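You operate a simulated robot arm through the tools that you are given. There is no shell and no other tool. Be economical: measure what you need, move in short steps, check, and stop when the job is done.

The job below is to be done with a simulated two-armed robot. You get a single attempt, and the scene is never put back.

TASK
Empty the drain pan through the hopper into the oil drum.
Fine: nothing spilt; pan level again, hopper lid shut and drum valve closed after. Where these are worked on the way, their far stop is far enough and under half their travel is too little: drum valve, hopper lid.

Only the result counts: the job must be done as asked and must still hold three seconds after the hand-in. Knocking over, shifting, dropping, spilling or breaking anything else fails it. A push-on lid holds only when it is set on centred and level and pressed home; a screw cap is set on level and turned clockwise until tight.

THE ROBOT
Two 7-joint arms with two-finger parallel grippers on one trunk, on a base that drives. Base frame: it is fixed to the floor where the robot stands at the start and does not move with it; the origin is under the middle of the robot, x ahead of it, y to its left, z up; the surface under the hand at the start is at about z = 0.8. Units: m, rad, N and s.
The left shoulder is at the start at [0.07, 0.163, 1.12], the right one opposite. With the tool pointing down near the work surface each hand reaches from about 0.4 to 0.88 m from the robot's upright axis, wherever it stands, measured 20 degrees to its own side. Places, roughly: drain pan [0.9, -0.1, 0.9]; drum valve [0.8, 0, 0.8]; hopper lid [1, -0.3, 0.9]. Payload 3.43 kg a hand.
Tool frame (each hand has its own): the origin (TCP) lies between the finger pads and is the grasp point; the fingertips stand 0.034 m ahead of it; z points along the fingers, y is the line along which they close. Largest opening 0.128 m; finger width 0.024, thickness 0.012; the body of the gripper, 0.048 by 0.13 m, starts 0.096 m behind the TCP.
Orientation is told as [roll, pitch, yaw] about the base's x, y, z axes, in that order, counted from this pose: with the fingers straight down and closing along the base's y, the tool's x points along the base's -x, its y along +y and its z along -z.

THE INTERFACE
- The arms move only by the tool apply_moves. It takes "left_steps", "right_steps" or both (then of equal length, played together; a hand with none holds still); each is text: rows parted by semicolons, each of 7 numbers parted by spaces: the opening, from 0 (shut) to 1 (fully open), then the shift along the tool's x, y, z in m, then the turn, a rotation vector about the tool's x, y, z in rad. In form: fingers x y z ax ay az; .... A call has 1 to 12 rows; each row shifts and turns the commanded pose from where the row before left it, along the tool's axes as they then stand. Rows are played at 5 a second. More than 0.05 m and 0.15 rad between two rows, or a gripper value outside its range, and nothing of the call is played. A pose out of reach is approached as far as the arm can. The call stops where the force on the tool passes 50 N (or 10 N more than at its start, if that is more) or the arm is blocked; 0.2 s more then pass. Each finger travels about 0.153 m/s and halts on what it meets, pressing with about 32 N; the grip force reading is that of the motor and also rises with nothing between the fingers. The clock runs only during rows and for 0.2 s after the last one: add rows that do not move to give the fingers time. It gives the time, the measured TCP pose, the force on the tool (base axes), the opening and the grip force at its end, in the units of the frame above (readings bear some noise), with the torque about the TCP (base axes, N m) and any sound that the robot's microphone picked up.
- Cameras (640 x 400 px; columns grow to the right, rows downward): "scene" is now at [0.1374, -0.0136, 1.3802]; the picture's right is [-0.14, -0.99, 0.00], its down [-0.37, 0.05, -0.93] and it looks along [0.92, -0.13, -0.37] (base axes); focal length 272 px, centre (320, 200). "left" rides on the left gripper at [0.076, 0.011, -0.16] in its tool frame; the picture's right is [-0.15, 0.99, 0.00], its down [-0.88, -0.13, -0.46] and it looks along [-0.45, -0.07, 0.89] (tool axes); focal length 234 px, centre (320, 200). "right" rides on the right gripper at [0.076, -0.011, -0.16] in its tool frame; the picture's right is [0.15, 0.99, 0.00], its down [-0.88, 0.13, -0.46] and it looks along [-0.45, 0.07, 0.89] (tool axes); focal length 234 px, centre (320, 200). There is no depth. A picture from a camera that has moved, and an enlarged one, comes with that camera's place and axes in the base frame and with its lens. The place of the scene camera against the robot may be out by one fixed shift of up to 0.012 m in any direction.
- get_image(camera): a new picture of that camera. The clock stands still meanwhile.
- raise_lower(by): slides the trunk up (or, below 0, down) by that many m; the arms and the scene camera ride with it, the base frame stays. It gives what a move gives, with no picture.
- base_move(legs): drives the robot by 1 to 6 legs, each [ahead, left, turn to the left] in m, m and rad, along the robot's own axes; the way and the turn of a leg run together, so that a leg with both is an arc; at most 1.5 m and 3.142 rad a leg. The arms and the cameras ride along, it lands a little off, and it stops where it bumps. It gives what a move gives.
- head_to(pan, tilt): turns the head with the scene camera to pan (to the left, within 1.501 rad either way) and tilt (down, from -0.506 to 1.204), counted from straight ahead of the robot. It gives what a move gives.
- enlarge(camera, box): a new picture of the part [left, top, right, bottom] of that camera's present view, enlarged. The clock stands still meanwhile.
- sign_off(): hands the job in; it is judged then, once.

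Work in short steps. Places have to be worked out from the pictures, the camera data and where the tool is seen: move nearer, look again, correct. Check each grasp and each placing, and mend what went wrong. You have 120 turns and 92 pictures in all, those below and enlarged ones among them. Open the grippers and draw the arms clear of the work before you hand the job in, unless the task says otherwise; then end with one line.

The tools are called after "Request:" as name(argument=value, ...) on one line, values as JSON. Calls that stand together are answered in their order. apply_moves: Moves the arms, as the interface text tells. Its arguments: {"type":"object","properties":{"left_steps":{"type":"string"},"right_steps":{"type":"string"}},"required":[]} The other tools are called the same way: raise_lower (by) slides the trunk up or down; base_move (legs) drives the base; head_to (pan, tilt) turns the head that bears the scene camera; get_image (camera) takes a picture; enlarge (camera, box) takes an enlarged picture of a part of a camera's view; sign_off () hands the job in.

At the start:

```text
time: 0.0
left_ee_pos: [0.576, 0.1668, 1.2867]
left_orientation: [0.001, -0.002, 0.001]
left_force: [-0.1, 0.2, -0.1]
left_torque: [0.0, 0.0, 0.01]
left_opening: 0.1279
left_gripper_force: 0.1
right_ee_pos: [0.4808, -0.3188, 1.3133]
right_orientation: [0.0, 0.0, -0.002]
right_force: [0.4, 0.1, -0.2]
right_torque: [0.0, -0.01, 0.03]
right_opening: 0.1278
right_gripper_force: 0.1
trunk travel left (down, up): [-0.6, 0.34]
robot x, y, heading: [0.0037, 0.0017, 0.0]
head pan, tilt: [-0.138, 0.379]
```

scene: 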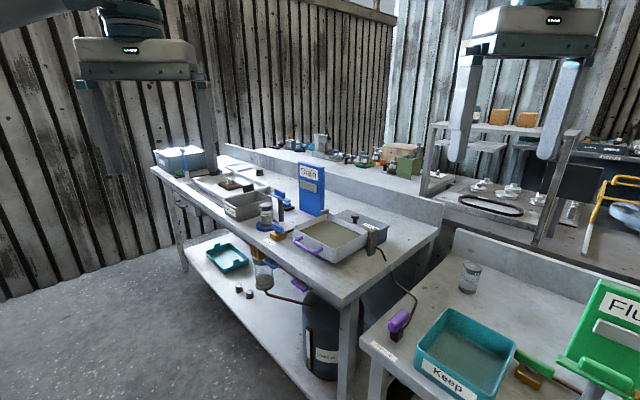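
right: 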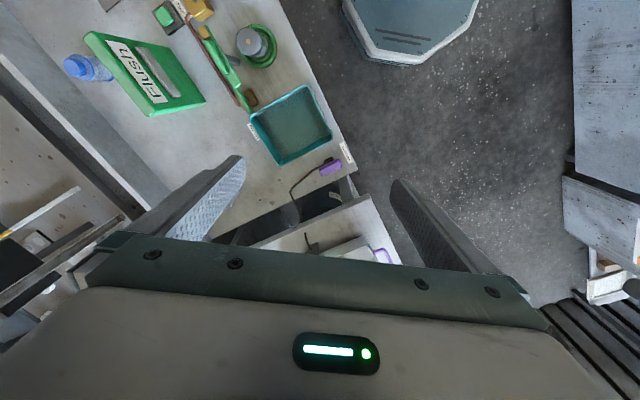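
left: 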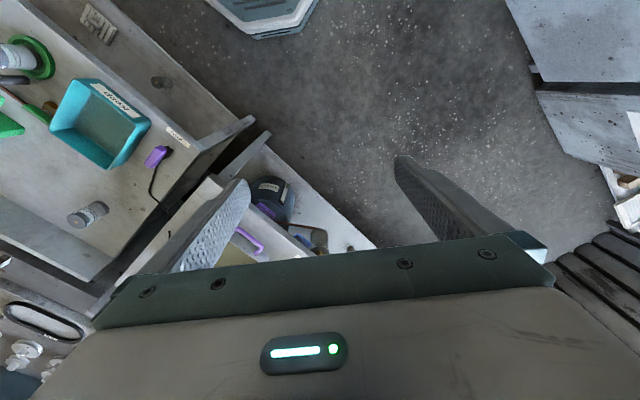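

I start by looking closely at the bench area with the pan, hopper and drum.

Request:
enlarge(camera="scene", box=[220, 150, 460, 300])

Request:
enlarge(camera="scene", box=[360, 240, 640, 400])

Request:
enlarge(camera="scene", box=[190, 240, 430, 400])

```text
2.67 times, centred on (340, 225) of scene
camera zoom: at [0.1374, -0.0136, 1.3802], right [-0.14, -0.99, 0.0], down [-0.37, 0.05, -0.93], along [0.92, -0.13, -0.37], focal length 726 px, centre (267, 133)
```

zoom: 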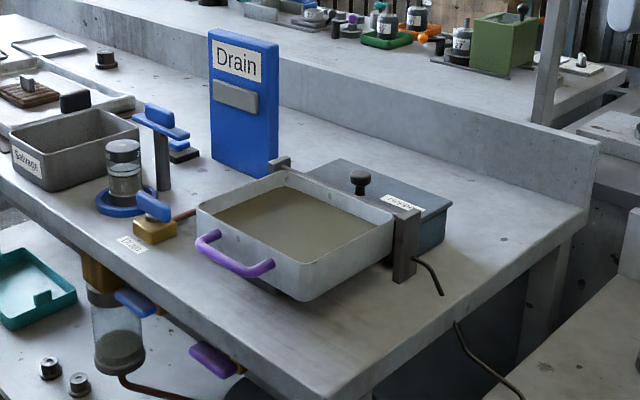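

```text
2.29 times, centred on (500, 320) of scene
camera zoom: at [0.1374, -0.0136, 1.3802], right [-0.14, -0.99, 0.0], down [-0.37, 0.05, -0.93], along [0.92, -0.13, -0.37], focal length 622 px, centre (-91, -74)
```

zoom: 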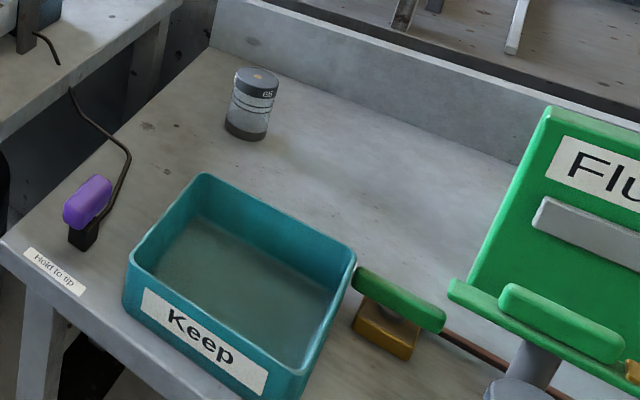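

```text
2.50 times, centred on (310, 320) of scene
camera zoom: at [0.1374, -0.0136, 1.3802], right [-0.14, -0.99, 0.0], down [-0.37, 0.05, -0.93], along [0.92, -0.13, -0.37], focal length 681 px, centre (345, -100)
```

zoom: 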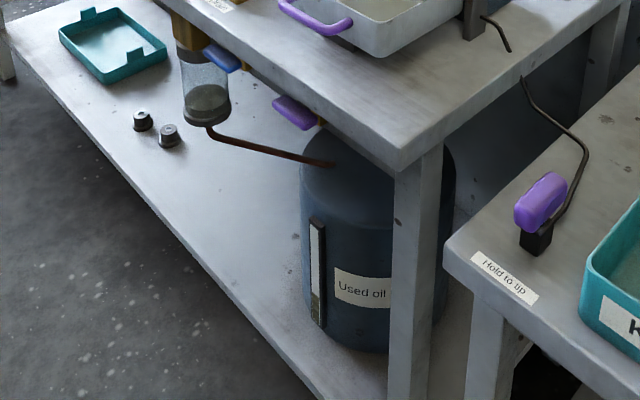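

The benches run diagonally: the front edge lies about 0.57 m from me and is faced at a heading of about -55°. The pan, valve and lid are at about u=0.7 along the edge, and the "hold to tip" lever at about u=0.35. I turn to face the bench and shift left between them.

Request:
base_move(legs=[[0, 0, -0.956], [0, 0.53, 0]])

Request:
head_to(pan=0, tilt=0.75)

Request:
get_image(camera="scene")

```text
time: 5.5
left_ee_pos: [0.8971, -0.0779, 1.2866]
left_orientation: [0.0, 0.0, -0.963]
left_force: [0.7, 0.7, -1.0]
left_torque: [-0.01, 0.01, -0.01]
left_opening: 0.1279
left_gripper_force: 0.1
right_ee_pos: [0.4465, -0.2749, 1.3128]
right_orientation: [0.002, 0.001, -0.963]
right_force: [0.1, 0.6, -1.4]
right_torque: [0.0, 0.02, -0.02]
right_opening: 0.1277
right_gripper_force: 0.0
trunk travel left (down, up): [-0.6, 0.34]
robot x, y, heading: [0.4349, 0.2994, -0.959]
head pan, tilt: [-0.138, 0.379]
```

```text
time: 6.4
left_ee_pos: [0.8992, -0.0773, 1.2871]
left_orientation: [0.0, -0.001, -0.961]
left_force: [0.1, -0.6, -0.4]
left_torque: [0.0, 0.01, 0.03]
left_opening: 0.1279
left_gripper_force: 0.0
right_ee_pos: [0.4472, -0.2757, 1.3118]
right_orientation: [0.002, 0.001, -0.965]
right_force: [0.0, 0.6, 0.4]
right_torque: [-0.01, 0.0, -0.02]
right_opening: 0.128
right_gripper_force: 0.1
trunk travel left (down, up): [-0.6, 0.34]
robot x, y, heading: [0.4285, 0.2998, -0.963]
head pan, tilt: [0.0, 0.75]
```

```text
85 pictures are left
camera scene: at [0.504, 0.1905, 1.3473], right [-0.82, -0.57, 0.0], down [-0.39, 0.56, -0.73], along [0.42, -0.6, -0.68], focal length 272 px, centre (320, 200)
```

scene: 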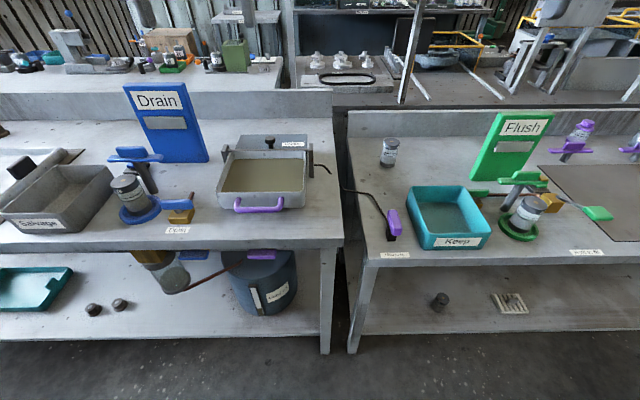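

Now squarely facing. I enlarge the pan/hopper, the valve under the edge and the tip lever.

Request:
enlarge(camera="scene", box=[195, 120, 355, 220])

Request:
enlarge(camera="scene", box=[130, 220, 370, 370])

Request:
enlarge(camera="scene", box=[335, 170, 495, 270])

```text
4.00 times, centred on (275, 170) of scene
camera zoom: at [0.504, 0.1905, 1.3473], right [-0.82, -0.57, 0.0], down [-0.39, 0.56, -0.73], along [0.42, -0.6, -0.68], focal length 1089 px, centre (500, 320)
```

zoom: 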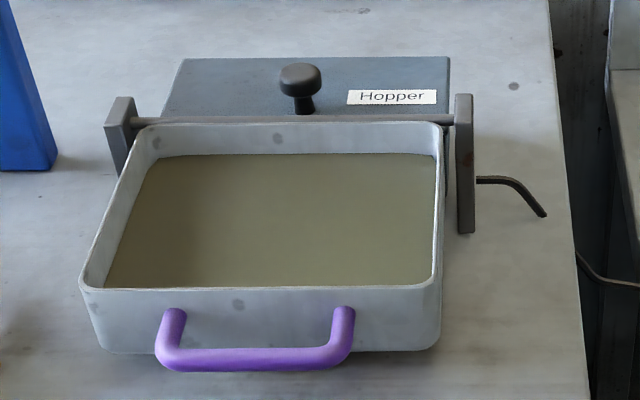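

```text
2.67 times, centred on (250, 295) of scene
camera zoom: at [0.504, 0.1905, 1.3473], right [-0.82, -0.57, 0.0], down [-0.39, 0.56, -0.73], along [0.42, -0.6, -0.68], focal length 726 px, centre (507, -53)
```

zoom: 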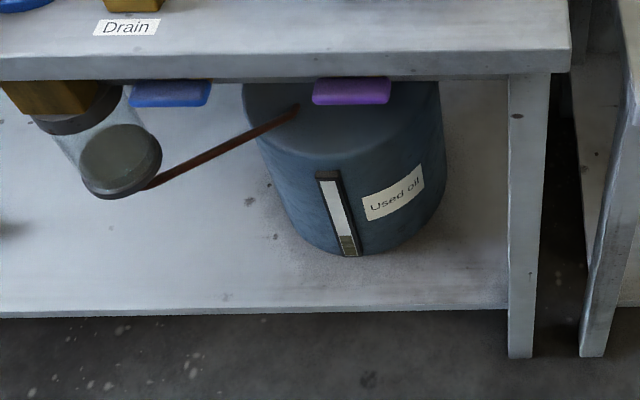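

```text
4.00 times, centred on (415, 220) of scene
camera zoom: at [0.504, 0.1905, 1.3473], right [-0.82, -0.57, 0.0], down [-0.39, 0.56, -0.73], along [0.42, -0.6, -0.68], focal length 1089 px, centre (-60, 120)
```

zoom: 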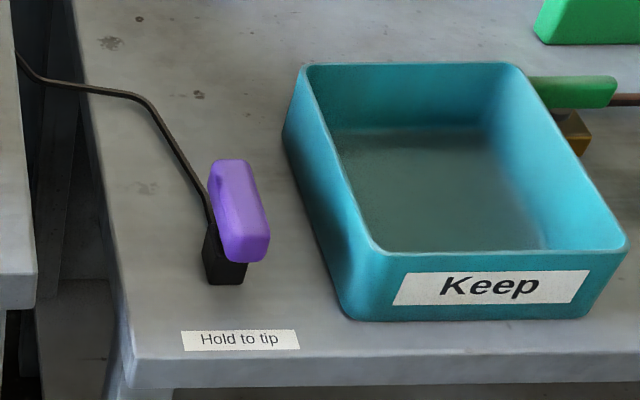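

The pan is hinged on a rear rod in front of the hopper lid, and the purple drum valve hangs under the table edge. I back off and lower the trunk to see the valve from the side.

Request:
base_move(legs=[[-0.35, 0, 0]])

Request:
raise_lower(by=-0.45)

Request:
head_to(pan=0.1, tilt=0.15)

Request:
get_image(camera="scene")

```text
time: 8.7
left_ee_pos: [0.6998, 0.2098, 1.2855]
left_orientation: [-0.001, 0.0, -0.958]
left_force: [-0.6, -0.4, 0.6]
left_torque: [0.01, 0.03, 0.0]
left_opening: 0.128
left_gripper_force: 0.2
right_ee_pos: [0.2494, 0.0101, 1.3114]
right_orientation: [0.0, 0.001, -0.962]
right_force: [-0.1, 0.1, -0.5]
right_torque: [0.01, 0.02, 0.02]
right_opening: 0.1279
right_gripper_force: 0.1
trunk travel left (down, up): [-0.6, 0.34]
robot x, y, heading: [0.232, 0.5882, -0.96]
head pan, tilt: [0.0, 0.75]
```

```text
refused: -0.45 is not a number from -0.4 to 0.4
```

```text
time: 9.7
left_ee_pos: [0.7, 0.2103, 1.2857]
left_orientation: [0.001, 0.0, -0.957]
left_force: [-0.4, -0.5, 0.3]
left_torque: [0.0, 0.01, -0.01]
left_opening: 0.1281
left_gripper_force: 0.0
right_ee_pos: [0.2492, 0.0095, 1.3123]
right_orientation: [-0.001, 0.0, -0.961]
right_force: [0.1, -0.5, -0.4]
right_torque: [0.05, -0.02, -0.03]
right_opening: 0.128
right_gripper_force: 0.0
trunk travel left (down, up): [-0.6, 0.34]
robot x, y, heading: [0.2333, 0.5836, -0.96]
head pan, tilt: [0.099, 0.15]
```

```text
81 pictures are left
camera scene: at [0.3174, 0.4747, 1.4015], right [-0.76, -0.65, 0.0], down [-0.1, 0.11, -0.99], along [0.64, -0.75, -0.15], focal length 272 px, centre (320, 200)
```

scene: 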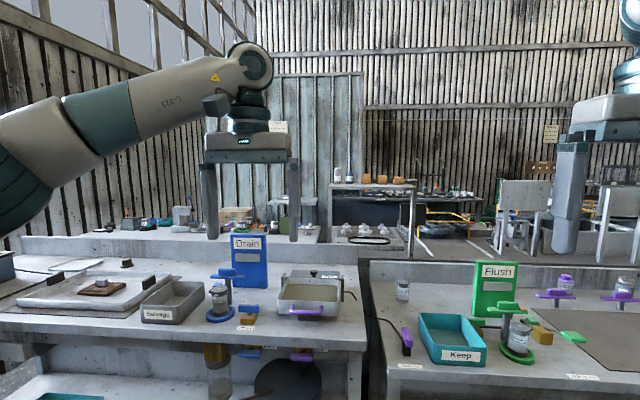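

Lowering in one allowed step, then looking.

Request:
raise_lower(by=-0.4)

Request:
get_image(camera="scene")

Request:
enlarge(camera="scene", box=[210, 160, 370, 260])

```text
time: 13.5
left_ee_pos: [0.7001, 0.2107, 0.885]
left_orientation: [-0.001, 0.0, -0.959]
left_force: [-0.8, -0.3, 1.2]
left_torque: [0.01, -0.03, 0.0]
left_opening: 0.128
left_gripper_force: 0.1
right_ee_pos: [0.2492, 0.0112, 0.9123]
right_orientation: [0.0, 0.001, -0.962]
right_force: [0.7, 0.5, -0.3]
right_torque: [0.02, -0.02, -0.02]
right_opening: 0.1279
right_gripper_force: 0.1
trunk travel left (down, up): [-0.2, 0.74]
robot x, y, heading: [0.2323, 0.5897, -0.967]
head pan, tilt: [0.099, 0.15]
```

```text
80 pictures are left
camera scene: at [0.3171, 0.4752, 1.0016], right [-0.76, -0.65, 0.0], down [-0.1, 0.11, -0.99], along [0.64, -0.75, -0.15], focal length 272 px, centre (320, 200)
```

scene: 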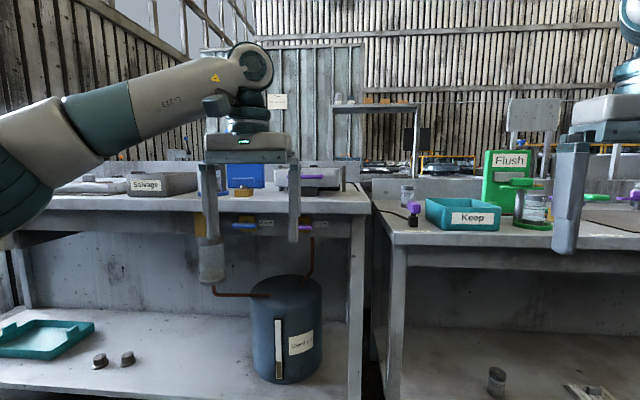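

```text
4.00 times, centred on (290, 210) of scene
camera zoom: at [0.3171, 0.4752, 1.0016], right [-0.76, -0.65, 0.0], down [-0.1, 0.11, -0.99], along [0.64, -0.75, -0.15], focal length 1089 px, centre (440, 160)
```

zoom: 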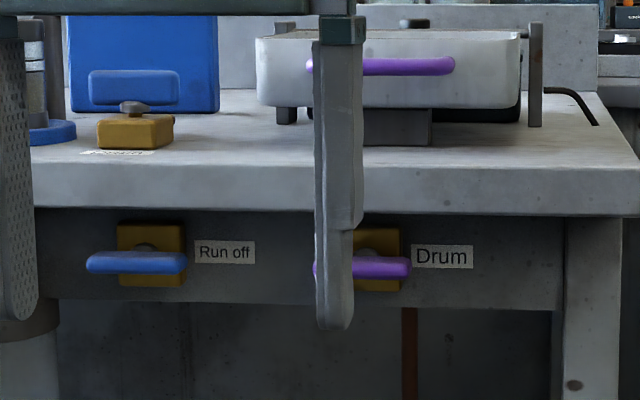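

The view shows the "Drum" valve: a purple bar on a yellow body on the apron, horizontal (closed), with its axis pointing out toward me. I estimate the bar at n≈0.513, u≈0.657, z≈0.815, with the table edge at n≈0.50 and the top at z≈0.89. I turn the left hand so its fingers point forward.

Request:
apply_moves(left_steps="1 0 0 0 0 -0.131 0;1 0 0 0 0 -0.131 0;1 0 0 0 0 -0.131 0;1 0 0 0 0 -0.131 0;1 0 0 0 0 -0.131 0;1 0 0 0 0 -0.131 0;1 0 0 0 0 -0.131 0;1 0 0 0 0 -0.131 0;1 0 0 0 0 -0.131 0;1 0 0 0 0 -0.131 0;1 0 0 0 0 -0.131 0;1 0 0 0 0 -0.13 0")

Request:
get_image(camera="scene")

```text
time: 16.1
left_ee_pos: [0.6992, 0.2116, 0.8875]
left_orientation: [-2.82, -1.568, 1.857]
left_force: [1.2, 0.8, -0.5]
left_torque: [0.01, 0.02, 0.03]
left_opening: 0.128
left_gripper_force: 0.0
right_ee_pos: [0.2475, 0.0114, 0.9117]
right_orientation: [0.001, 0.0, -0.961]
right_force: [-0.1, -0.8, 0.3]
right_torque: [-0.01, 0.03, 0.0]
right_opening: 0.1278
right_gripper_force: 0.0
trunk travel left (down, up): [-0.2, 0.74]
robot x, y, heading: [0.231, 0.5863, -0.959]
head pan, tilt: [0.099, 0.15]
```

```text
78 pictures are left
camera scene: at [0.3174, 0.475, 1.0016], right [-0.76, -0.65, 0.0], down [-0.1, 0.11, -0.99], along [0.64, -0.75, -0.15], focal length 272 px, centre (320, 200)
```

scene: 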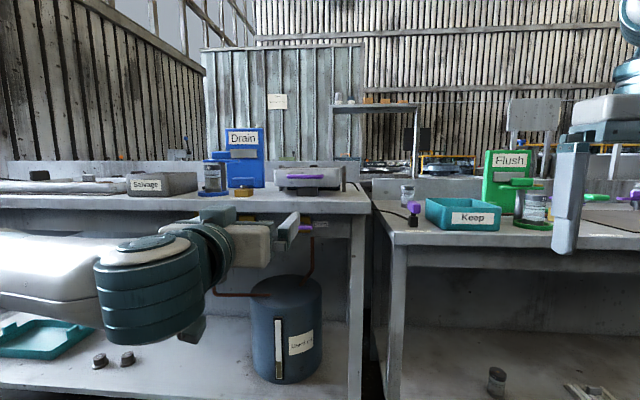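

Fingers now point forward. I roll the hand 90° so they close vertically onto the bar.

Request:
apply_moves(left_steps="1 0 0 0 0 0 0.131;1 0 0 0 0 0 0.131;1 0 0 0 0 0 0.131;1 0 0 0 0 0 0.131;1 0 0 0 0 0 0.131;1 0 0 0 0 0 0.131;1 0 0 0 0 0 0.131;1 0 0 0 0 0 0.131;1 0 0 0 0 0 0.131;1 0 0 0 0 0 0.131;1 0 0 0 0 0 0.131;1 0 0 0 0 0 0.13")

Request:
get_image(camera="left")

```text
time: 18.7
left_ee_pos: [0.6989, 0.211, 0.8863]
left_orientation: [1.574, 0.005, -2.531]
left_force: [-0.4, 0.3, 0.8]
left_torque: [-0.01, 0.02, 0.01]
left_opening: 0.1282
left_gripper_force: 0.0
right_ee_pos: [0.2477, 0.0109, 0.9118]
right_orientation: [-0.003, 0.001, -0.962]
right_force: [-0.1, -0.6, -0.3]
right_torque: [0.03, 0.01, 0.01]
right_opening: 0.128
right_gripper_force: 0.0
trunk travel left (down, up): [-0.2, 0.74]
robot x, y, heading: [0.233, 0.5867, -0.964]
head pan, tilt: [0.099, 0.15]
```

```text
77 pictures are left
camera left: at [0.67, 0.3857, 0.898], right [-0.12, -0.08, 0.99], down [-0.98, -0.13, -0.13], along [0.14, -0.99, -0.07], focal length 234 px, centre (320, 200)
```

left: 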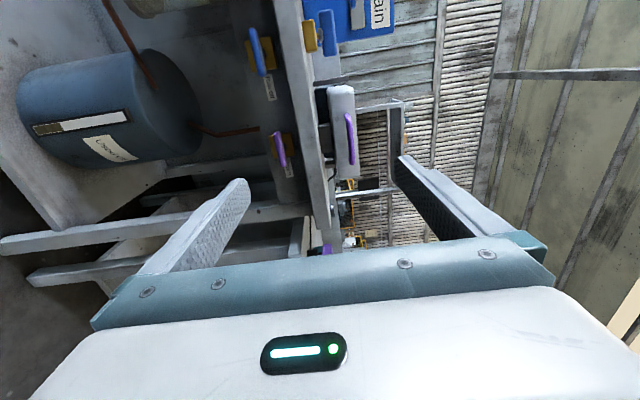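

The bar sits at about u=0.665, z=0.806. I lower the hand in line with it, drive 0.15 m closer and look again.

Request:
apply_moves(left_steps="1 -0.015 -0.04 0 0 0 0;1 -0.015 -0.04 0 0 0 0;1 0 0 0 0 0 0")

Request:
base_move(legs=[[0.15, 0, 0]])

Request:
get_image(camera="left")

```text
time: 19.5
left_ee_pos: [0.6781, 0.1839, 0.8091]
left_orientation: [1.571, 0.001, -2.53]
left_force: [0.0, 0.2, 1.0]
left_torque: [0.01, 0.0, 0.02]
left_opening: 0.128
left_gripper_force: 0.0
left hand out of reach, approached as far as the arm can: row 2
right_ee_pos: [0.2482, 0.012, 0.9118]
right_orientation: [-0.001, 0.0, -0.962]
right_force: [0.5, 0.3, 0.3]
right_torque: [0.01, 0.0, 0.0]
right_opening: 0.1281
right_gripper_force: 0.2
trunk travel left (down, up): [-0.2, 0.74]
robot x, y, heading: [0.2328, 0.5898, -0.961]
head pan, tilt: [0.099, 0.15]
```

```text
time: 20.9
left_ee_pos: [0.7627, 0.0601, 0.8074]
left_orientation: [1.57, 0.001, -2.531]
left_force: [0.4, -0.3, 0.3]
left_torque: [0.01, 0.0, -0.02]
left_opening: 0.1281
left_gripper_force: 0.0
right_ee_pos: [0.3333, -0.1105, 0.9107]
right_orientation: [0.002, 0.004, -0.964]
right_force: [0.5, 0.0, -0.5]
right_torque: [0.0, 0.02, 0.01]
right_opening: 0.1279
right_gripper_force: 0.0
trunk travel left (down, up): [-0.2, 0.74]
robot x, y, heading: [0.322, 0.4652, -0.964]
head pan, tilt: [0.099, 0.15]
```

```text
76 pictures are left
camera left: at [0.7335, 0.2357, 0.8201], right [-0.12, -0.09, 0.99], down [-0.98, -0.13, -0.13], along [0.14, -0.99, -0.07], focal length 234 px, centre (320, 200)
```

left: 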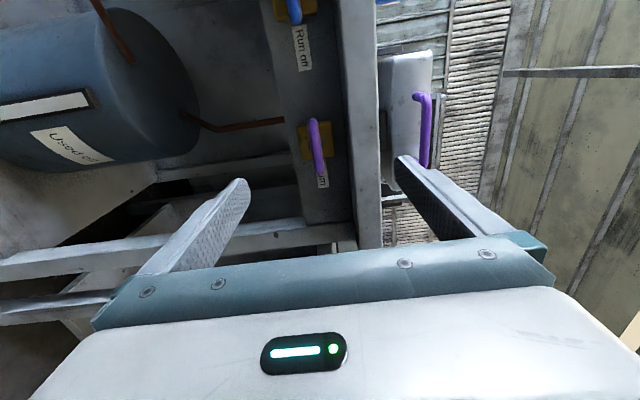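

Aligned: the bar is at u≈0.665, z≈0.804, n≈0.51 and the TCP at n=0.386. I narrow the fingers to clear the table underside, then advance 0.11 m.

Request:
apply_moves(left_steps="0.4 0 0 0 0 0 0;0.4 0 0 0 0 0 0;0.4 0.002 -0.001 0.03 0 0 0;0.4 0.002 -0.001 0.03 0 0 0;0.4 0 0 0.025 0 0 0;0.4 0 0 0.02 0 0 0;0.4 0 0 0 0 0 0")

Request:
get_image(camera="left")

```text
time: 22.4
left_ee_pos: [0.8257, -0.0224, 0.8077]
left_orientation: [1.571, 0.001, -2.531]
left_force: [0.3, -0.1, 0.4]
left_torque: [-0.02, 0.0, 0.01]
left_opening: 0.0511
left_gripper_force: 0.0
right_ee_pos: [0.3327, -0.1107, 0.9135]
right_orientation: [0.003, 0.001, -0.962]
right_force: [0.2, 0.2, 0.1]
right_torque: [-0.05, 0.0, 0.01]
right_opening: 0.1281
right_gripper_force: 0.0
trunk travel left (down, up): [-0.2, 0.74]
robot x, y, heading: [0.3159, 0.4661, -0.967]
head pan, tilt: [0.099, 0.15]
```

```text
75 pictures are left
camera left: at [0.7975, 0.1531, 0.8183], right [-0.12, -0.08, 0.99], down [-0.98, -0.13, -0.13], along [0.14, -0.99, -0.07], focal length 234 px, centre (320, 200)
```

left: 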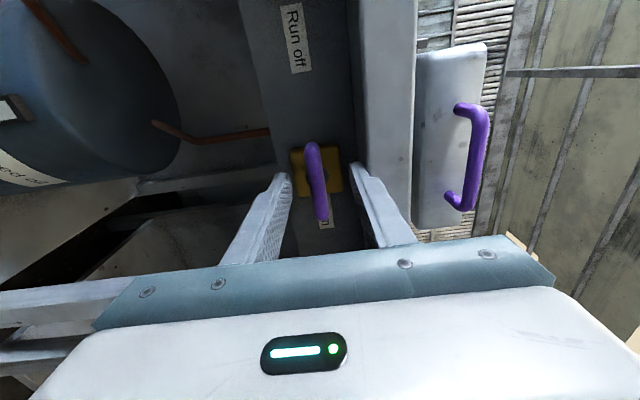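

The fingers straddle the bar. I go 12 mm further and close gently.

Request:
apply_moves(left_steps="0.4 0 0 0.012 0 0 0;0.2 0 0 0 0 0 0;0 0 0 0 0 0 0;0 0 0 0 0 0 0;0 0 0 0 0 0 0")

Request:
get_image(camera="left")

```text
time: 23.6
left_ee_pos: [0.8325, -0.0317, 0.8037]
left_orientation: [1.566, 0.001, -2.53]
left_force: [-7.9, 9.2, -20.5]
left_torque: [-0.59, -0.35, 0.63]
left_opening: 0.013
left_gripper_force: 45.4
right_ee_pos: [0.3349, -0.1111, 0.9113]
right_orientation: [0.001, 0.002, -0.961]
right_force: [0.1, -0.6, -0.3]
right_torque: [0.01, -0.02, 0.02]
right_opening: 0.1281
right_gripper_force: 0.1
trunk travel left (down, up): [-0.2, 0.74]
robot x, y, heading: [0.3193, 0.4659, -0.964]
head pan, tilt: [0.099, 0.15]
```

```text
74 pictures are left
camera left: at [0.8042, 0.1427, 0.8165], right [-0.12, -0.09, 0.99], down [-0.98, -0.13, -0.13], along [0.14, -0.99, -0.07], focal length 234 px, centre (320, 200)
```

left: 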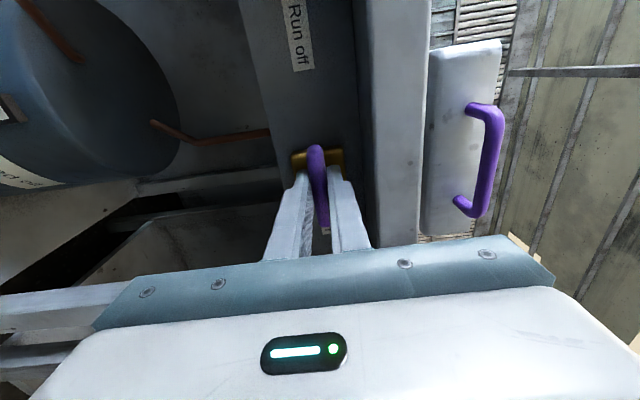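

Gripped with a 4 mm height mismatch. I relieve it, back off 3 mm, and test a small counter-clockwise turn.

Request:
apply_moves(left_steps="0 0 -0.004 -0.003 0 0 0;0 0 0 0 0 0 -0.06;0 0 0 0 0 0 -0.06;0 0 0 0 0 0 0")

```text
time: 24.6
left_ee_pos: [0.8327, -0.0317, 0.8028]
left_orientation: [1.571, -0.121, -2.527]
left_force: [20.9, -33.3, 11.0]
left_torque: [-0.02, -0.03, -0.47]
left_opening: 0.013
left_gripper_force: 45.4
right_ee_pos: [0.3346, -0.1139, 0.9108]
right_orientation: [0.003, 0.004, -0.962]
right_force: [-0.3, 1.0, -0.4]
right_torque: [0.0, 0.0, -0.06]
right_opening: 0.128
right_gripper_force: 0.1
trunk travel left (down, up): [-0.2, 0.74]
robot x, y, heading: [0.3178, 0.4647, -0.962]
head pan, tilt: [0.099, 0.15]
```

It turned freely counter-clockwise. I undo the 3 mm pull and continue turning.

Request:
apply_moves(left_steps="0 0 0.001 0.003 0 0 0;0 0 0 0 0 0 -0.12;0 0 0 0 0 0 -0.12;0 0 0 0 0 0 -0.12;0 0 0 0 0 0 0")

```text
time: 25.9
left_ee_pos: [0.8325, -0.0323, 0.8031]
left_orientation: [1.569, -0.48, -2.529]
left_force: [5.6, -7.0, 0.2]
left_torque: [-1.27, -0.91, -0.56]
left_opening: 0.013
left_gripper_force: 44.6
right_ee_pos: [0.335, -0.1112, 0.9112]
right_orientation: [-0.001, 0.001, -0.963]
right_force: [-0.8, 0.7, 0.9]
right_torque: [-0.01, 0.0, -0.02]
right_opening: 0.1281
right_gripper_force: 0.1
trunk travel left (down, up): [-0.2, 0.74]
robot x, y, heading: [0.3192, 0.4661, -0.962]
head pan, tilt: [0.099, 0.15]
```

Low force. I carry on to about 90°.

Request:
apply_moves(left_steps="0 0 0 0 0 0 -0.12;0 0 0 0 0 0 -0.12;0 0 0 0 0 0 -0.12;0 0 0 0 0 0 -0.12;0 0 0 0 0 0 -0.12;0 0 0 0 0 0 -0.12;0 0 0 0 0 0 0")

Request:
get_image(camera="left")

```text
time: 27.4
left_ee_pos: [0.8325, -0.0338, 0.8025]
left_orientation: [1.563, -1.201, -2.525]
left_force: [-7.8, 3.2, -11.6]
left_torque: [-0.77, -0.58, 0.74]
left_opening: 0.0129
left_gripper_force: 45.1
right_ee_pos: [0.3332, -0.1111, 0.9109]
right_orientation: [0.002, 0.002, -0.965]
right_force: [0.2, 0.1, -0.3]
right_torque: [0.01, 0.0, -0.01]
right_opening: 0.128
right_gripper_force: 0.0
trunk travel left (down, up): [-0.2, 0.74]
robot x, y, heading: [0.3197, 0.465, -0.962]
head pan, tilt: [0.099, 0.15]
```

```text
73 pictures are left
camera left: at [0.7722, 0.1207, 0.7367], right [0.71, 0.5, 0.49], down [-0.62, 0.12, 0.78], along [0.33, -0.86, 0.39], focal length 234 px, centre (320, 200)
```

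left: 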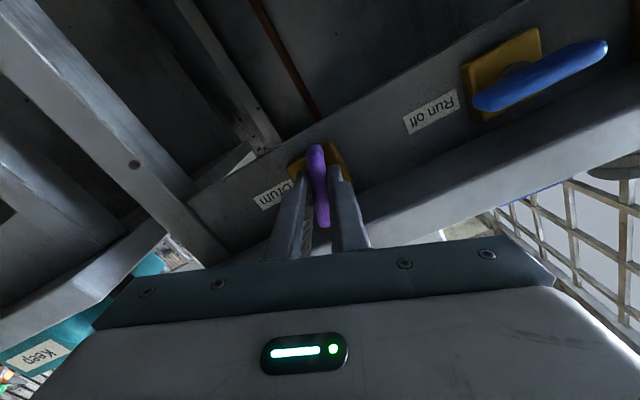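

The bar is following the hand (about 69° so far). I continue to the stop.

Request:
apply_moves(left_steps="0 0 0 0 0 0 -0.1;0 0 0 0 0 0 -0.1;0 0 0 0 0 0 -0.1;0 0 0 0 0 0 -0.08;0 0 0 0 0 0 0")

```text
time: 28.6
left_ee_pos: [0.8311, -0.0319, 0.8026]
left_orientation: [-1.302, -1.562, 0.343]
left_force: [-15.9, 3.7, -16.3]
left_torque: [0.31, -0.43, 1.02]
left_opening: 0.0132
left_gripper_force: 45.2
right_ee_pos: [0.333, -0.1107, 0.9115]
right_orientation: [0.003, 0.003, -0.964]
right_force: [0.5, 0.2, 0.5]
right_torque: [0.02, 0.0, -0.01]
right_opening: 0.128
right_gripper_force: 0.1
trunk travel left (down, up): [-0.2, 0.74]
robot x, y, heading: [0.3161, 0.4679, -0.961]
head pan, tilt: [0.099, 0.15]
```

Request:
apply_moves(left_steps="0 0 0 0 0 0 -0.08;0 0 0 0 0 0 -0.08;0 0 0 0 0 0 0")

Request:
get_image(camera="left")

```text
time: 29.4
left_ee_pos: [0.8322, -0.0331, 0.8045]
left_orientation: [-1.57, -1.402, 0.611]
left_force: [-14.6, -1.0, -11.6]
left_torque: [0.86, -1.1, 1.06]
left_opening: 0.0165
left_gripper_force: 45.3
right_ee_pos: [0.3332, -0.1114, 0.9113]
right_orientation: [0.001, 0.002, -0.963]
right_force: [-0.7, -0.1, 0.6]
right_torque: [-0.03, -0.01, 0.02]
right_opening: 0.1279
right_gripper_force: 0.0
trunk travel left (down, up): [-0.2, 0.74]
robot x, y, heading: [0.3183, 0.4647, -0.96]
head pan, tilt: [0.099, 0.15]
```

```text
72 pictures are left
camera left: at [0.7395, 0.0974, 0.7276], right [0.82, 0.57, -0.02], down [-0.25, 0.38, 0.89], along [0.52, -0.72, 0.46], focal length 234 px, centre (320, 200)
```

left: 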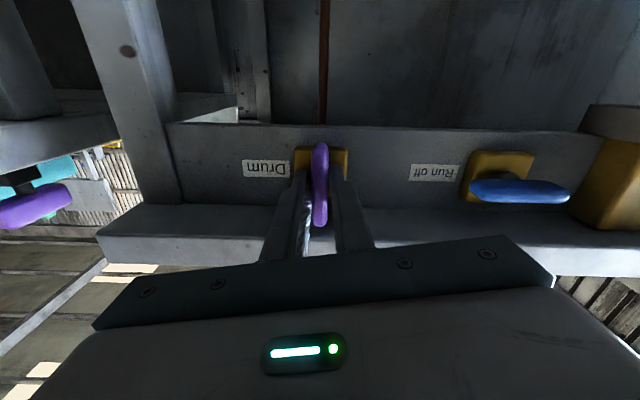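

Torque rose and the fingers started to wedge: the stop is reached, with the bar vertical. I release and draw back.

Request:
apply_moves(left_steps="0.2 0 0 0 0 0 0.1;0.4 0 0 0 0 0 0;0.4 0 0 0 0 0 0;0.4 0 0 -0.03 0 0 0;0.4 0 0 -0.04 0 0 0;0.4 0 0 -0.04 0 0 0;0.4 0 0 -0.02 0 0 0")

Request:
get_image(camera="left")

```text
time: 31.1
left_ee_pos: [0.7619, 0.0605, 0.8078]
left_orientation: [-1.546, -1.501, 0.589]
left_force: [-1.4, 0.1, 0.0]
left_torque: [0.01, -0.01, 0.0]
left_opening: 0.0512
left_gripper_force: 0.1
left hand out of reach, approached as far as the arm can: row 7
right_ee_pos: [0.3334, -0.1118, 0.9122]
right_orientation: [-0.001, 0.0, -0.964]
right_force: [0.6, -0.9, -0.3]
right_torque: [-0.03, 0.02, 0.01]
right_opening: 0.1278
right_gripper_force: 0.2
trunk travel left (down, up): [-0.2, 0.74]
robot x, y, heading: [0.3157, 0.463, -0.96]
head pan, tilt: [0.099, 0.15]
```

```text
71 pictures are left
camera left: at [0.6745, 0.1961, 0.7322], right [0.82, 0.57, 0.08], down [-0.32, 0.33, 0.89], along [0.48, -0.75, 0.45], focal length 234 px, centre (320, 200)
```

left: 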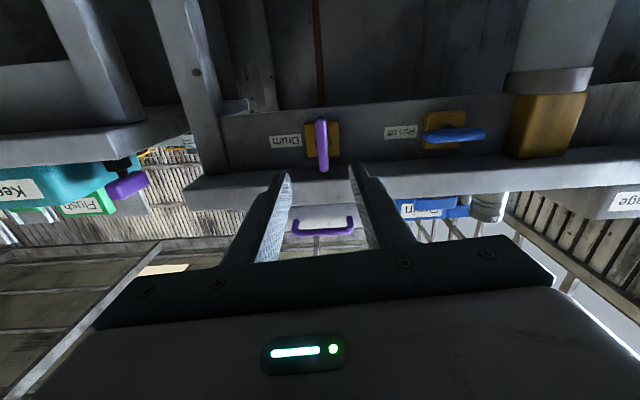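

The drum valve is open and stays so. I back off, raise the trunk and turn the left hand fingers-down again for the hopper lid.

Request:
base_move(legs=[[-0.15, 0, 0]])

Request:
raise_lower(by=0.4)

Request:
apply_moves(left_steps="0.6 0 0 0 0 0.131 0;0.6 0 0 0 0 0.131 0;0.6 0 0 0 0 0.131 0;0.6 0 0 0 0 0.131 0;0.6 0 0 0 0 0.131 0;0.6 0 0 0 0 0.131 0;0.6 0 0 0 0 0.131 0;0.6 0 0 0 0 0.131 0;0.6 0 0 0 0 0.131 0;0.6 0 0 0 0 0.131 0;0.6 0 0 0 0 0.131 0;0.6 0 0 0 0 0.13 0")

Request:
base_move(legs=[[0.2, 0, 0]])

Request:
head_to(pan=0.15, tilt=0.6)

Request:
get_image(camera="scene")

Request:
get_image(camera="left")

```text
time: 32.4
left_ee_pos: [0.6752, 0.1854, 0.8095]
left_orientation: [-1.565, -1.502, 0.607]
left_force: [0.3, -1.1, -0.2]
left_torque: [0.02, 0.01, 0.03]
left_opening: 0.0515
left_gripper_force: 0.1
right_ee_pos: [0.2463, 0.0122, 0.912]
right_orientation: [0.001, -0.001, -0.961]
right_force: [-0.3, -0.4, -0.5]
right_torque: [-0.02, -0.01, 0.03]
right_opening: 0.1281
right_gripper_force: 0.1
trunk travel left (down, up): [-0.2, 0.74]
robot x, y, heading: [0.2305, 0.5864, -0.957]
head pan, tilt: [0.099, 0.15]
```

```text
time: 36.3
left_ee_pos: [0.6746, 0.1844, 1.2087]
left_orientation: [-1.549, -1.5, 0.594]
left_force: [-0.2, 0.2, 0.1]
left_torque: [0.0, -0.01, 0.01]
left_opening: 0.0512
left_gripper_force: 0.1
right_ee_pos: [0.2475, 0.0114, 1.3126]
right_orientation: [-0.001, 0.0, -0.96]
right_force: [0.3, 0.5, -1.1]
right_torque: [-0.01, 0.02, 0.01]
right_opening: 0.128
right_gripper_force: 0.1
trunk travel left (down, up): [-0.6, 0.34]
robot x, y, heading: [0.2312, 0.5859, -0.96]
head pan, tilt: [0.099, 0.15]
```

```text
time: 38.9
left_ee_pos: [0.6752, 0.1844, 1.2086]
left_orientation: [-0.067, 0.005, -0.959]
left_force: [-0.3, -0.2, -0.3]
left_torque: [-0.01, -0.06, -0.01]
left_opening: 0.077
left_gripper_force: 0.1
right_ee_pos: [0.2471, 0.0118, 1.312]
right_orientation: [0.004, -0.001, -0.961]
right_force: [0.1, 0.3, -0.2]
right_torque: [-0.03, 0.03, -0.01]
right_opening: 0.128
right_gripper_force: 0.1
trunk travel left (down, up): [-0.6, 0.34]
robot x, y, heading: [0.231, 0.5879, -0.959]
head pan, tilt: [0.099, 0.15]
```

```text
time: 40.5
left_ee_pos: [0.788, 0.0205, 1.208]
left_orientation: [-0.07, 0.002, -0.961]
left_force: [-0.7, 0.3, 0.1]
left_torque: [0.01, -0.02, 0.01]
left_opening: 0.0767
left_gripper_force: 0.0
right_ee_pos: [0.3595, -0.1516, 1.3117]
right_orientation: [-0.001, -0.001, -0.964]
right_force: [0.4, 0.4, 0.4]
right_torque: [0.0, -0.01, -0.03]
right_opening: 0.1282
right_gripper_force: 0.1
trunk travel left (down, up): [-0.6, 0.34]
robot x, y, heading: [0.3497, 0.4218, -0.966]
head pan, tilt: [0.099, 0.15]
```

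```text
time: 41.4
left_ee_pos: [0.7877, 0.0201, 1.2096]
left_orientation: [-0.07, 0.001, -0.96]
left_force: [-0.2, 0.2, 0.2]
left_torque: [-0.05, -0.04, 0.01]
left_opening: 0.0768
left_gripper_force: 0.1
right_ee_pos: [0.3598, -0.1514, 1.3121]
right_orientation: [0.0, 0.001, -0.965]
right_force: [-0.2, 0.3, 0.4]
right_torque: [0.01, -0.05, -0.02]
right_opening: 0.1279
right_gripper_force: 0.0
trunk travel left (down, up): [-0.6, 0.34]
robot x, y, heading: [0.3465, 0.4278, -0.961]
head pan, tilt: [0.15, 0.6]
```

```text
70 pictures are left
camera scene: at [0.4304, 0.3193, 1.3603], right [-0.73, -0.69, 0.0], down [-0.39, 0.41, -0.83], along [0.57, -0.6, -0.56], focal length 272 px, centre (320, 200)
```

scene: 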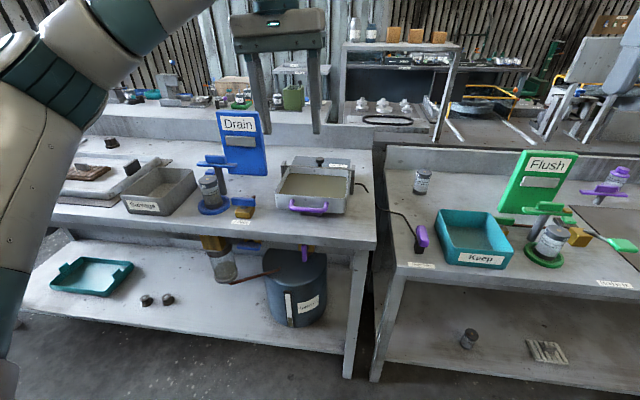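

```text
69 pictures are left
camera left: at [0.7637, 0.0958, 1.3673], right [0.89, 0.45, -0.07], down [0.43, -0.78, 0.46], along [0.15, -0.44, -0.88], focal length 234 px, centre (320, 200)
```

left: 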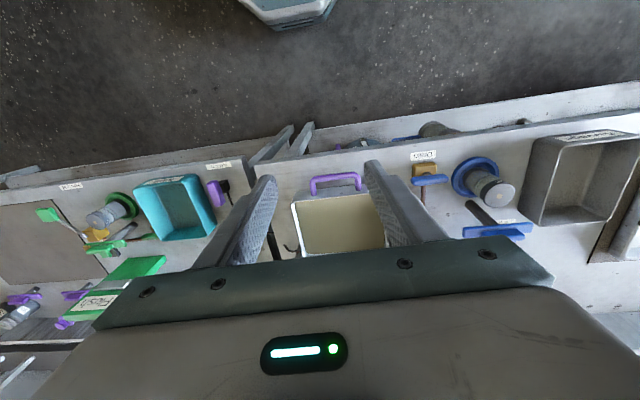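

I straighten the hand's small roll and drive in about 0.23 m, so that the lid comes within reach.

Request:
apply_moves(left_steps="0.6 0 0 0 -0.068 0 0;0.6 0 0 0 0 0 0")

Request:
base_move(legs=[[0.22, 0, 0]])

Request:
head_to(pan=0.2, tilt=0.7)

Request:
get_image(camera="scene")

```text
time: 42.0
left_ee_pos: [0.7892, 0.0209, 1.2079]
left_orientation: [-0.002, 0.001, -0.959]
left_force: [0.0, 0.7, 0.2]
left_torque: [0.01, 0.02, -0.02]
left_opening: 0.0767
left_gripper_force: 0.2
right_ee_pos: [0.36, -0.1509, 1.313]
right_orientation: [0.0, -0.001, -0.963]
right_force: [1.3, -0.8, 0.5]
right_torque: [-0.01, 0.04, 0.0]
right_opening: 0.1279
right_gripper_force: 0.2
trunk travel left (down, up): [-0.6, 0.34]
robot x, y, heading: [0.3468, 0.4244, -0.962]
head pan, tilt: [0.15, 0.6]
```

```text
time: 43.6
left_ee_pos: [0.9148, -0.1606, 1.2082]
left_orientation: [-0.002, 0.002, -0.958]
left_force: [0.3, 0.2, 0.6]
left_torque: [-0.01, 0.01, -0.01]
left_opening: 0.0767
left_gripper_force: 0.0
right_ee_pos: [0.4847, -0.3325, 1.3132]
right_orientation: [0.001, 0.001, -0.964]
right_force: [0.0, 0.1, 0.5]
right_torque: [0.01, 0.03, 0.0]
right_opening: 0.1278
right_gripper_force: 0.0
trunk travel left (down, up): [-0.6, 0.34]
robot x, y, heading: [0.4736, 0.2432, -0.967]
head pan, tilt: [0.15, 0.6]
```

```text
time: 44.3
left_ee_pos: [0.9143, -0.1601, 1.2078]
left_orientation: [-0.003, 0.002, -0.959]
left_force: [0.5, -0.4, 0.2]
left_torque: [-0.05, -0.03, -0.01]
left_opening: 0.0768
left_gripper_force: 0.0
right_ee_pos: [0.4857, -0.3323, 1.3108]
right_orientation: [0.0, 0.001, -0.965]
right_force: [0.0, 0.1, -0.3]
right_torque: [0.03, 0.01, -0.05]
right_opening: 0.128
right_gripper_force: 0.1
trunk travel left (down, up): [-0.6, 0.34]
robot x, y, heading: [0.4703, 0.2444, -0.967]
head pan, tilt: [0.201, 0.7]
```

```text
68 pictures are left
camera scene: at [0.5573, 0.1431, 1.3514], right [-0.69, -0.72, 0.0], down [-0.47, 0.45, -0.76], along [0.55, -0.53, -0.64], focal length 272 px, centre (320, 200)
```

scene: 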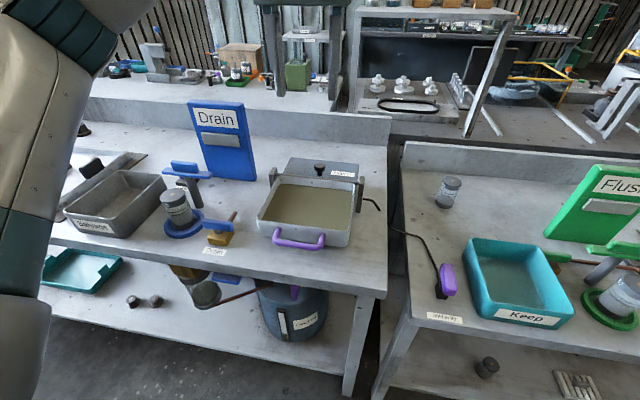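

Request:
enlarge(camera="scene", box=[240, 140, 400, 240])

Request:
enlarge(camera="scene", box=[400, 220, 560, 320])

Request:
get_image(camera="left")

```text
4.00 times, centred on (320, 190) of scene
camera zoom: at [0.5573, 0.1431, 1.3514], right [-0.69, -0.72, 0.0], down [-0.47, 0.45, -0.76], along [0.55, -0.53, -0.64], focal length 1089 px, centre (320, 240)
```

zoom: 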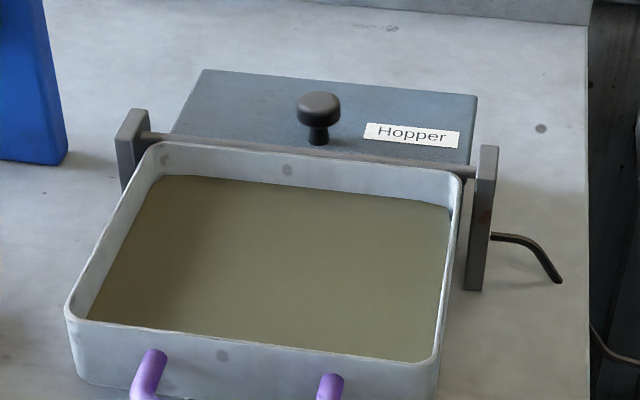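

```text
4.00 times, centred on (480, 270) of scene
camera zoom: at [0.5573, 0.1431, 1.3514], right [-0.69, -0.72, 0.0], down [-0.47, 0.45, -0.76], along [0.55, -0.53, -0.64], focal length 1089 px, centre (-320, -80)
```

zoom: 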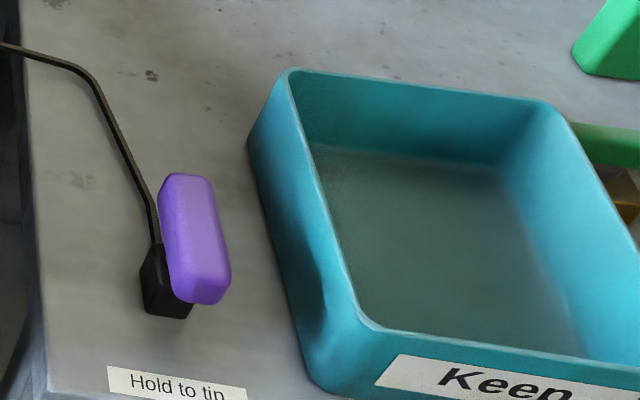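

```text
65 pictures are left
camera left: at [0.8808, -0.0923, 1.3681], right [0.89, 0.45, 0.0], down [0.4, -0.8, 0.45], along [0.2, -0.41, -0.89], focal length 234 px, centre (320, 200)
```

left: 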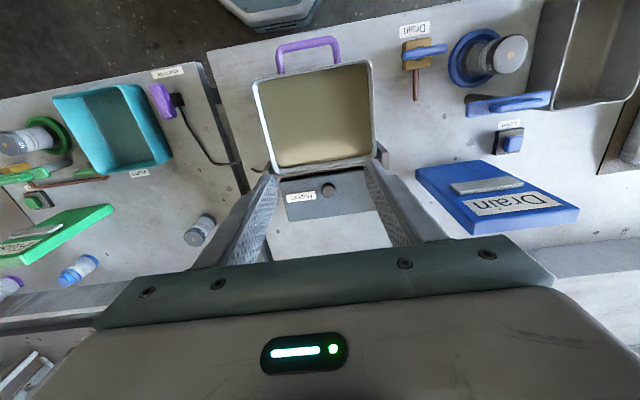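

The knob is at n≈0.762, u≈0.656, z≈0.97, and the lid probably hinges at its back edge. I move above the knob and look before gripping.

Request:
apply_moves(left_steps="0.6 -0.036 0.003 0.03 0 0 0;0.6 -0.036 0 0.04 0 0 0;0.6 -0.036 0 0.04 0 0 0;0.6 0 0 0.04 0 0 0;0.6 0 0 0.03 0 0 0;0.6 0 0 0 0 0 0")

Request:
get_image(camera="left")

Request:
enlarge(camera="scene", box=[240, 100, 400, 200])

```text
refused: row 2 steps farther than a row can; nothing moved
```

```text
64 pictures are left
camera left: at [0.8808, -0.0923, 1.3681], right [0.89, 0.45, 0.0], down [0.4, -0.8, 0.45], along [0.2, -0.41, -0.89], focal length 234 px, centre (320, 200)
```

left: 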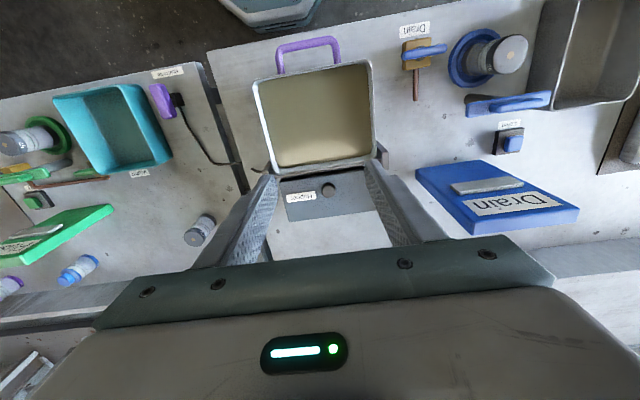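

```text
4.00 times, centred on (320, 150) of scene
camera zoom: at [0.5573, 0.1431, 1.3514], right [-0.69, -0.72, 0.0], down [-0.47, 0.45, -0.76], along [0.55, -0.53, -0.64], focal length 1089 px, centre (320, 400)
```

zoom: 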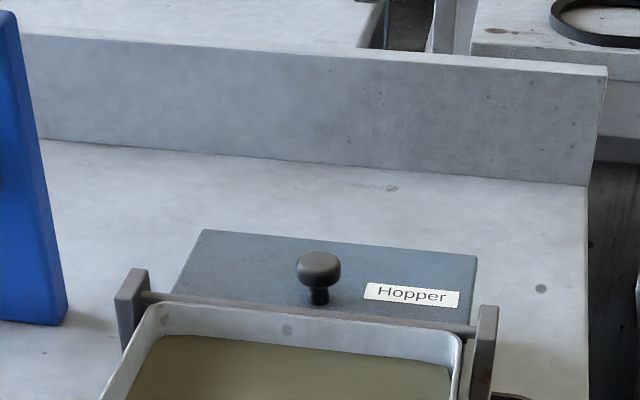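

The rows were too long, so I resend with smaller steps.

Request:
apply_moves(left_steps="0.6 -0.036 0 0.03 0 0 0;0.6 -0.036 -0.003 0.03 0 0 0;0.6 -0.036 0 0.03 0 0 0;0.6 0 0 0.045 0 0 0;0.6 0 0 0.035 0 0 0;0.6 0 0 0 0 0 0")

Request:
get_image(camera="left")

Request:
enlarge(camera="scene", box=[240, 100, 400, 200])

```text
time: 45.7
left_ee_pos: [0.9721, -0.2517, 1.0388]
left_orientation: [0.0, 0.002, -0.96]
left_force: [-0.1, 0.1, -0.3]
left_torque: [0.0, 0.0, -0.03]
left_opening: 0.0771
left_gripper_force: 0.0
right_ee_pos: [0.4856, -0.3321, 1.3124]
right_orientation: [0.002, 0.0, -0.966]
right_force: [-0.1, 0.4, -0.6]
right_torque: [0.01, 0.04, 0.03]
right_opening: 0.1279
right_gripper_force: 0.0
trunk travel left (down, up): [-0.6, 0.34]
robot x, y, heading: [0.4726, 0.2423, -0.966]
head pan, tilt: [0.201, 0.7]
```

```text
62 pictures are left
camera left: at [0.9386, -0.1824, 1.1986], right [0.89, 0.45, 0.0], down [0.4, -0.8, 0.45], along [0.2, -0.41, -0.89], focal length 234 px, centre (320, 200)
```

left: 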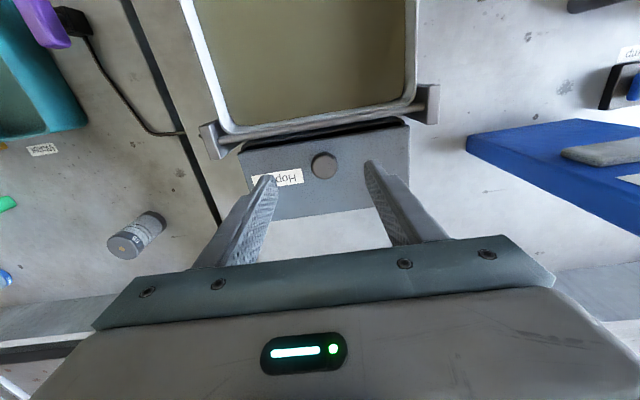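

```text
4.00 times, centred on (320, 150) of scene
camera zoom: at [0.5564, 0.1438, 1.3515], right [-0.69, -0.72, 0.0], down [-0.47, 0.45, -0.77], along [0.55, -0.53, -0.64], focal length 1089 px, centre (320, 400)
```

zoom: 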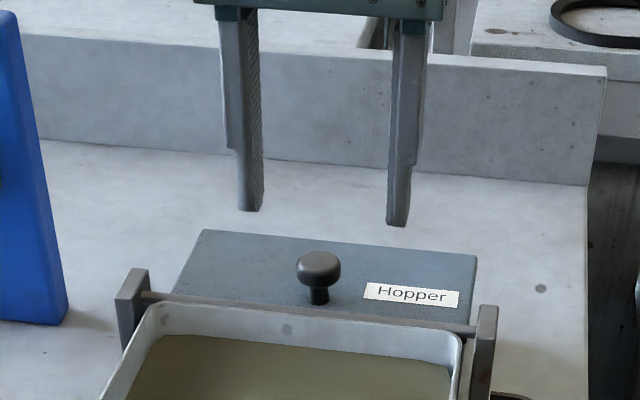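

The TCP is directly over the knob (n 0.762, u 0.655). I descend to z≈0.985 and close on the knob head.

Request:
apply_moves(left_steps="0.6 0 0.002 0.03 0 0 0;0.6 0 0 0.025 0 0 0;0.6 0 0 0 0 0 0;0.1 0 0 0 0 0 0;0 0 0 0 0 0 0;0 0 0 0 0 0 0")

Request:
enlarge(camera="scene", box=[240, 100, 400, 200])

```text
time: 47.1
left_ee_pos: [0.9748, -0.2489, 0.9832]
left_orientation: [-0.003, 0.003, -0.96]
left_force: [6.3, 5.0, 1.3]
left_torque: [0.16, -0.21, 0.07]
left_opening: 0.0271
left_gripper_force: 44.8
right_ee_pos: [0.4864, -0.3311, 1.3135]
right_orientation: [-0.001, 0.0, -0.965]
right_force: [0.2, -0.4, -0.7]
right_torque: [0.0, 0.0, -0.01]
right_opening: 0.1281
right_gripper_force: 0.0
trunk travel left (down, up): [-0.6, 0.34]
robot x, y, heading: [0.4712, 0.2486, -0.96]
head pan, tilt: [0.201, 0.7]
```

```text
4.00 times, centred on (320, 150) of scene
camera zoom: at [0.5578, 0.1448, 1.3515], right [-0.69, -0.72, 0.0], down [-0.47, 0.44, -0.76], along [0.55, -0.53, -0.64], focal length 1089 px, centre (320, 400)
```

zoom: 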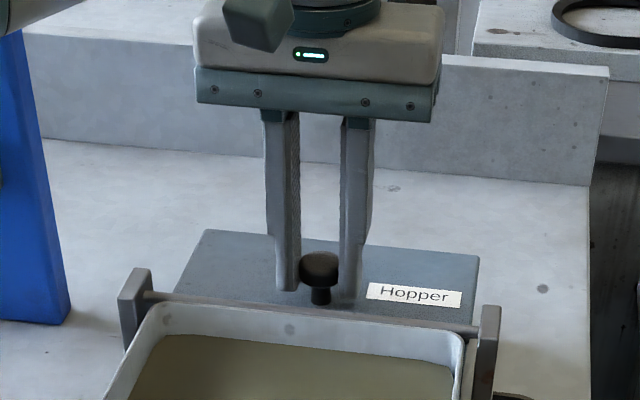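

The knob is gripped. I test with a small lift.

Request:
apply_moves(left_steps="0 0 0.002 -0.006 0 0 0;0 0 0 -0.006 0 0 0;0 0 0 -0.006 0 0 0;0 0 0 0 0 0 0")

Request:
enlarge(camera="scene", box=[240, 100, 400, 200])

```text
time: 48.1
left_ee_pos: [0.9777, -0.2525, 0.9977]
left_orientation: [-0.001, 0.006, -0.96]
left_force: [5.7, -12.0, -23.3]
left_torque: [0.67, 0.5, -0.02]
left_opening: 0.027
left_gripper_force: 45.2
right_ee_pos: [0.4874, -0.3369, 1.3114]
right_orientation: [-0.001, 0.004, -0.965]
right_force: [-0.7, 0.0, -0.2]
right_torque: [0.01, -0.02, 0.01]
right_opening: 0.128
right_gripper_force: 0.1
trunk travel left (down, up): [-0.6, 0.34]
robot x, y, heading: [0.4709, 0.2465, -0.962]
head pan, tilt: [0.201, 0.7]
```

```text
4.00 times, centred on (320, 150) of scene
camera zoom: at [0.56, 0.1395, 1.3508], right [-0.69, -0.72, 0.0], down [-0.47, 0.45, -0.76], along [0.55, -0.53, -0.65], focal length 1089 px, centre (320, 400)
```

zoom: 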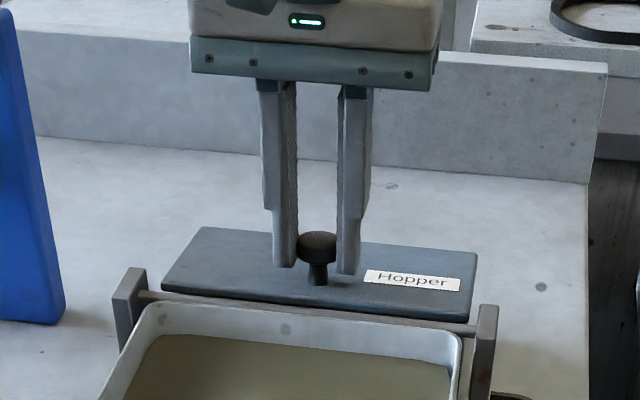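

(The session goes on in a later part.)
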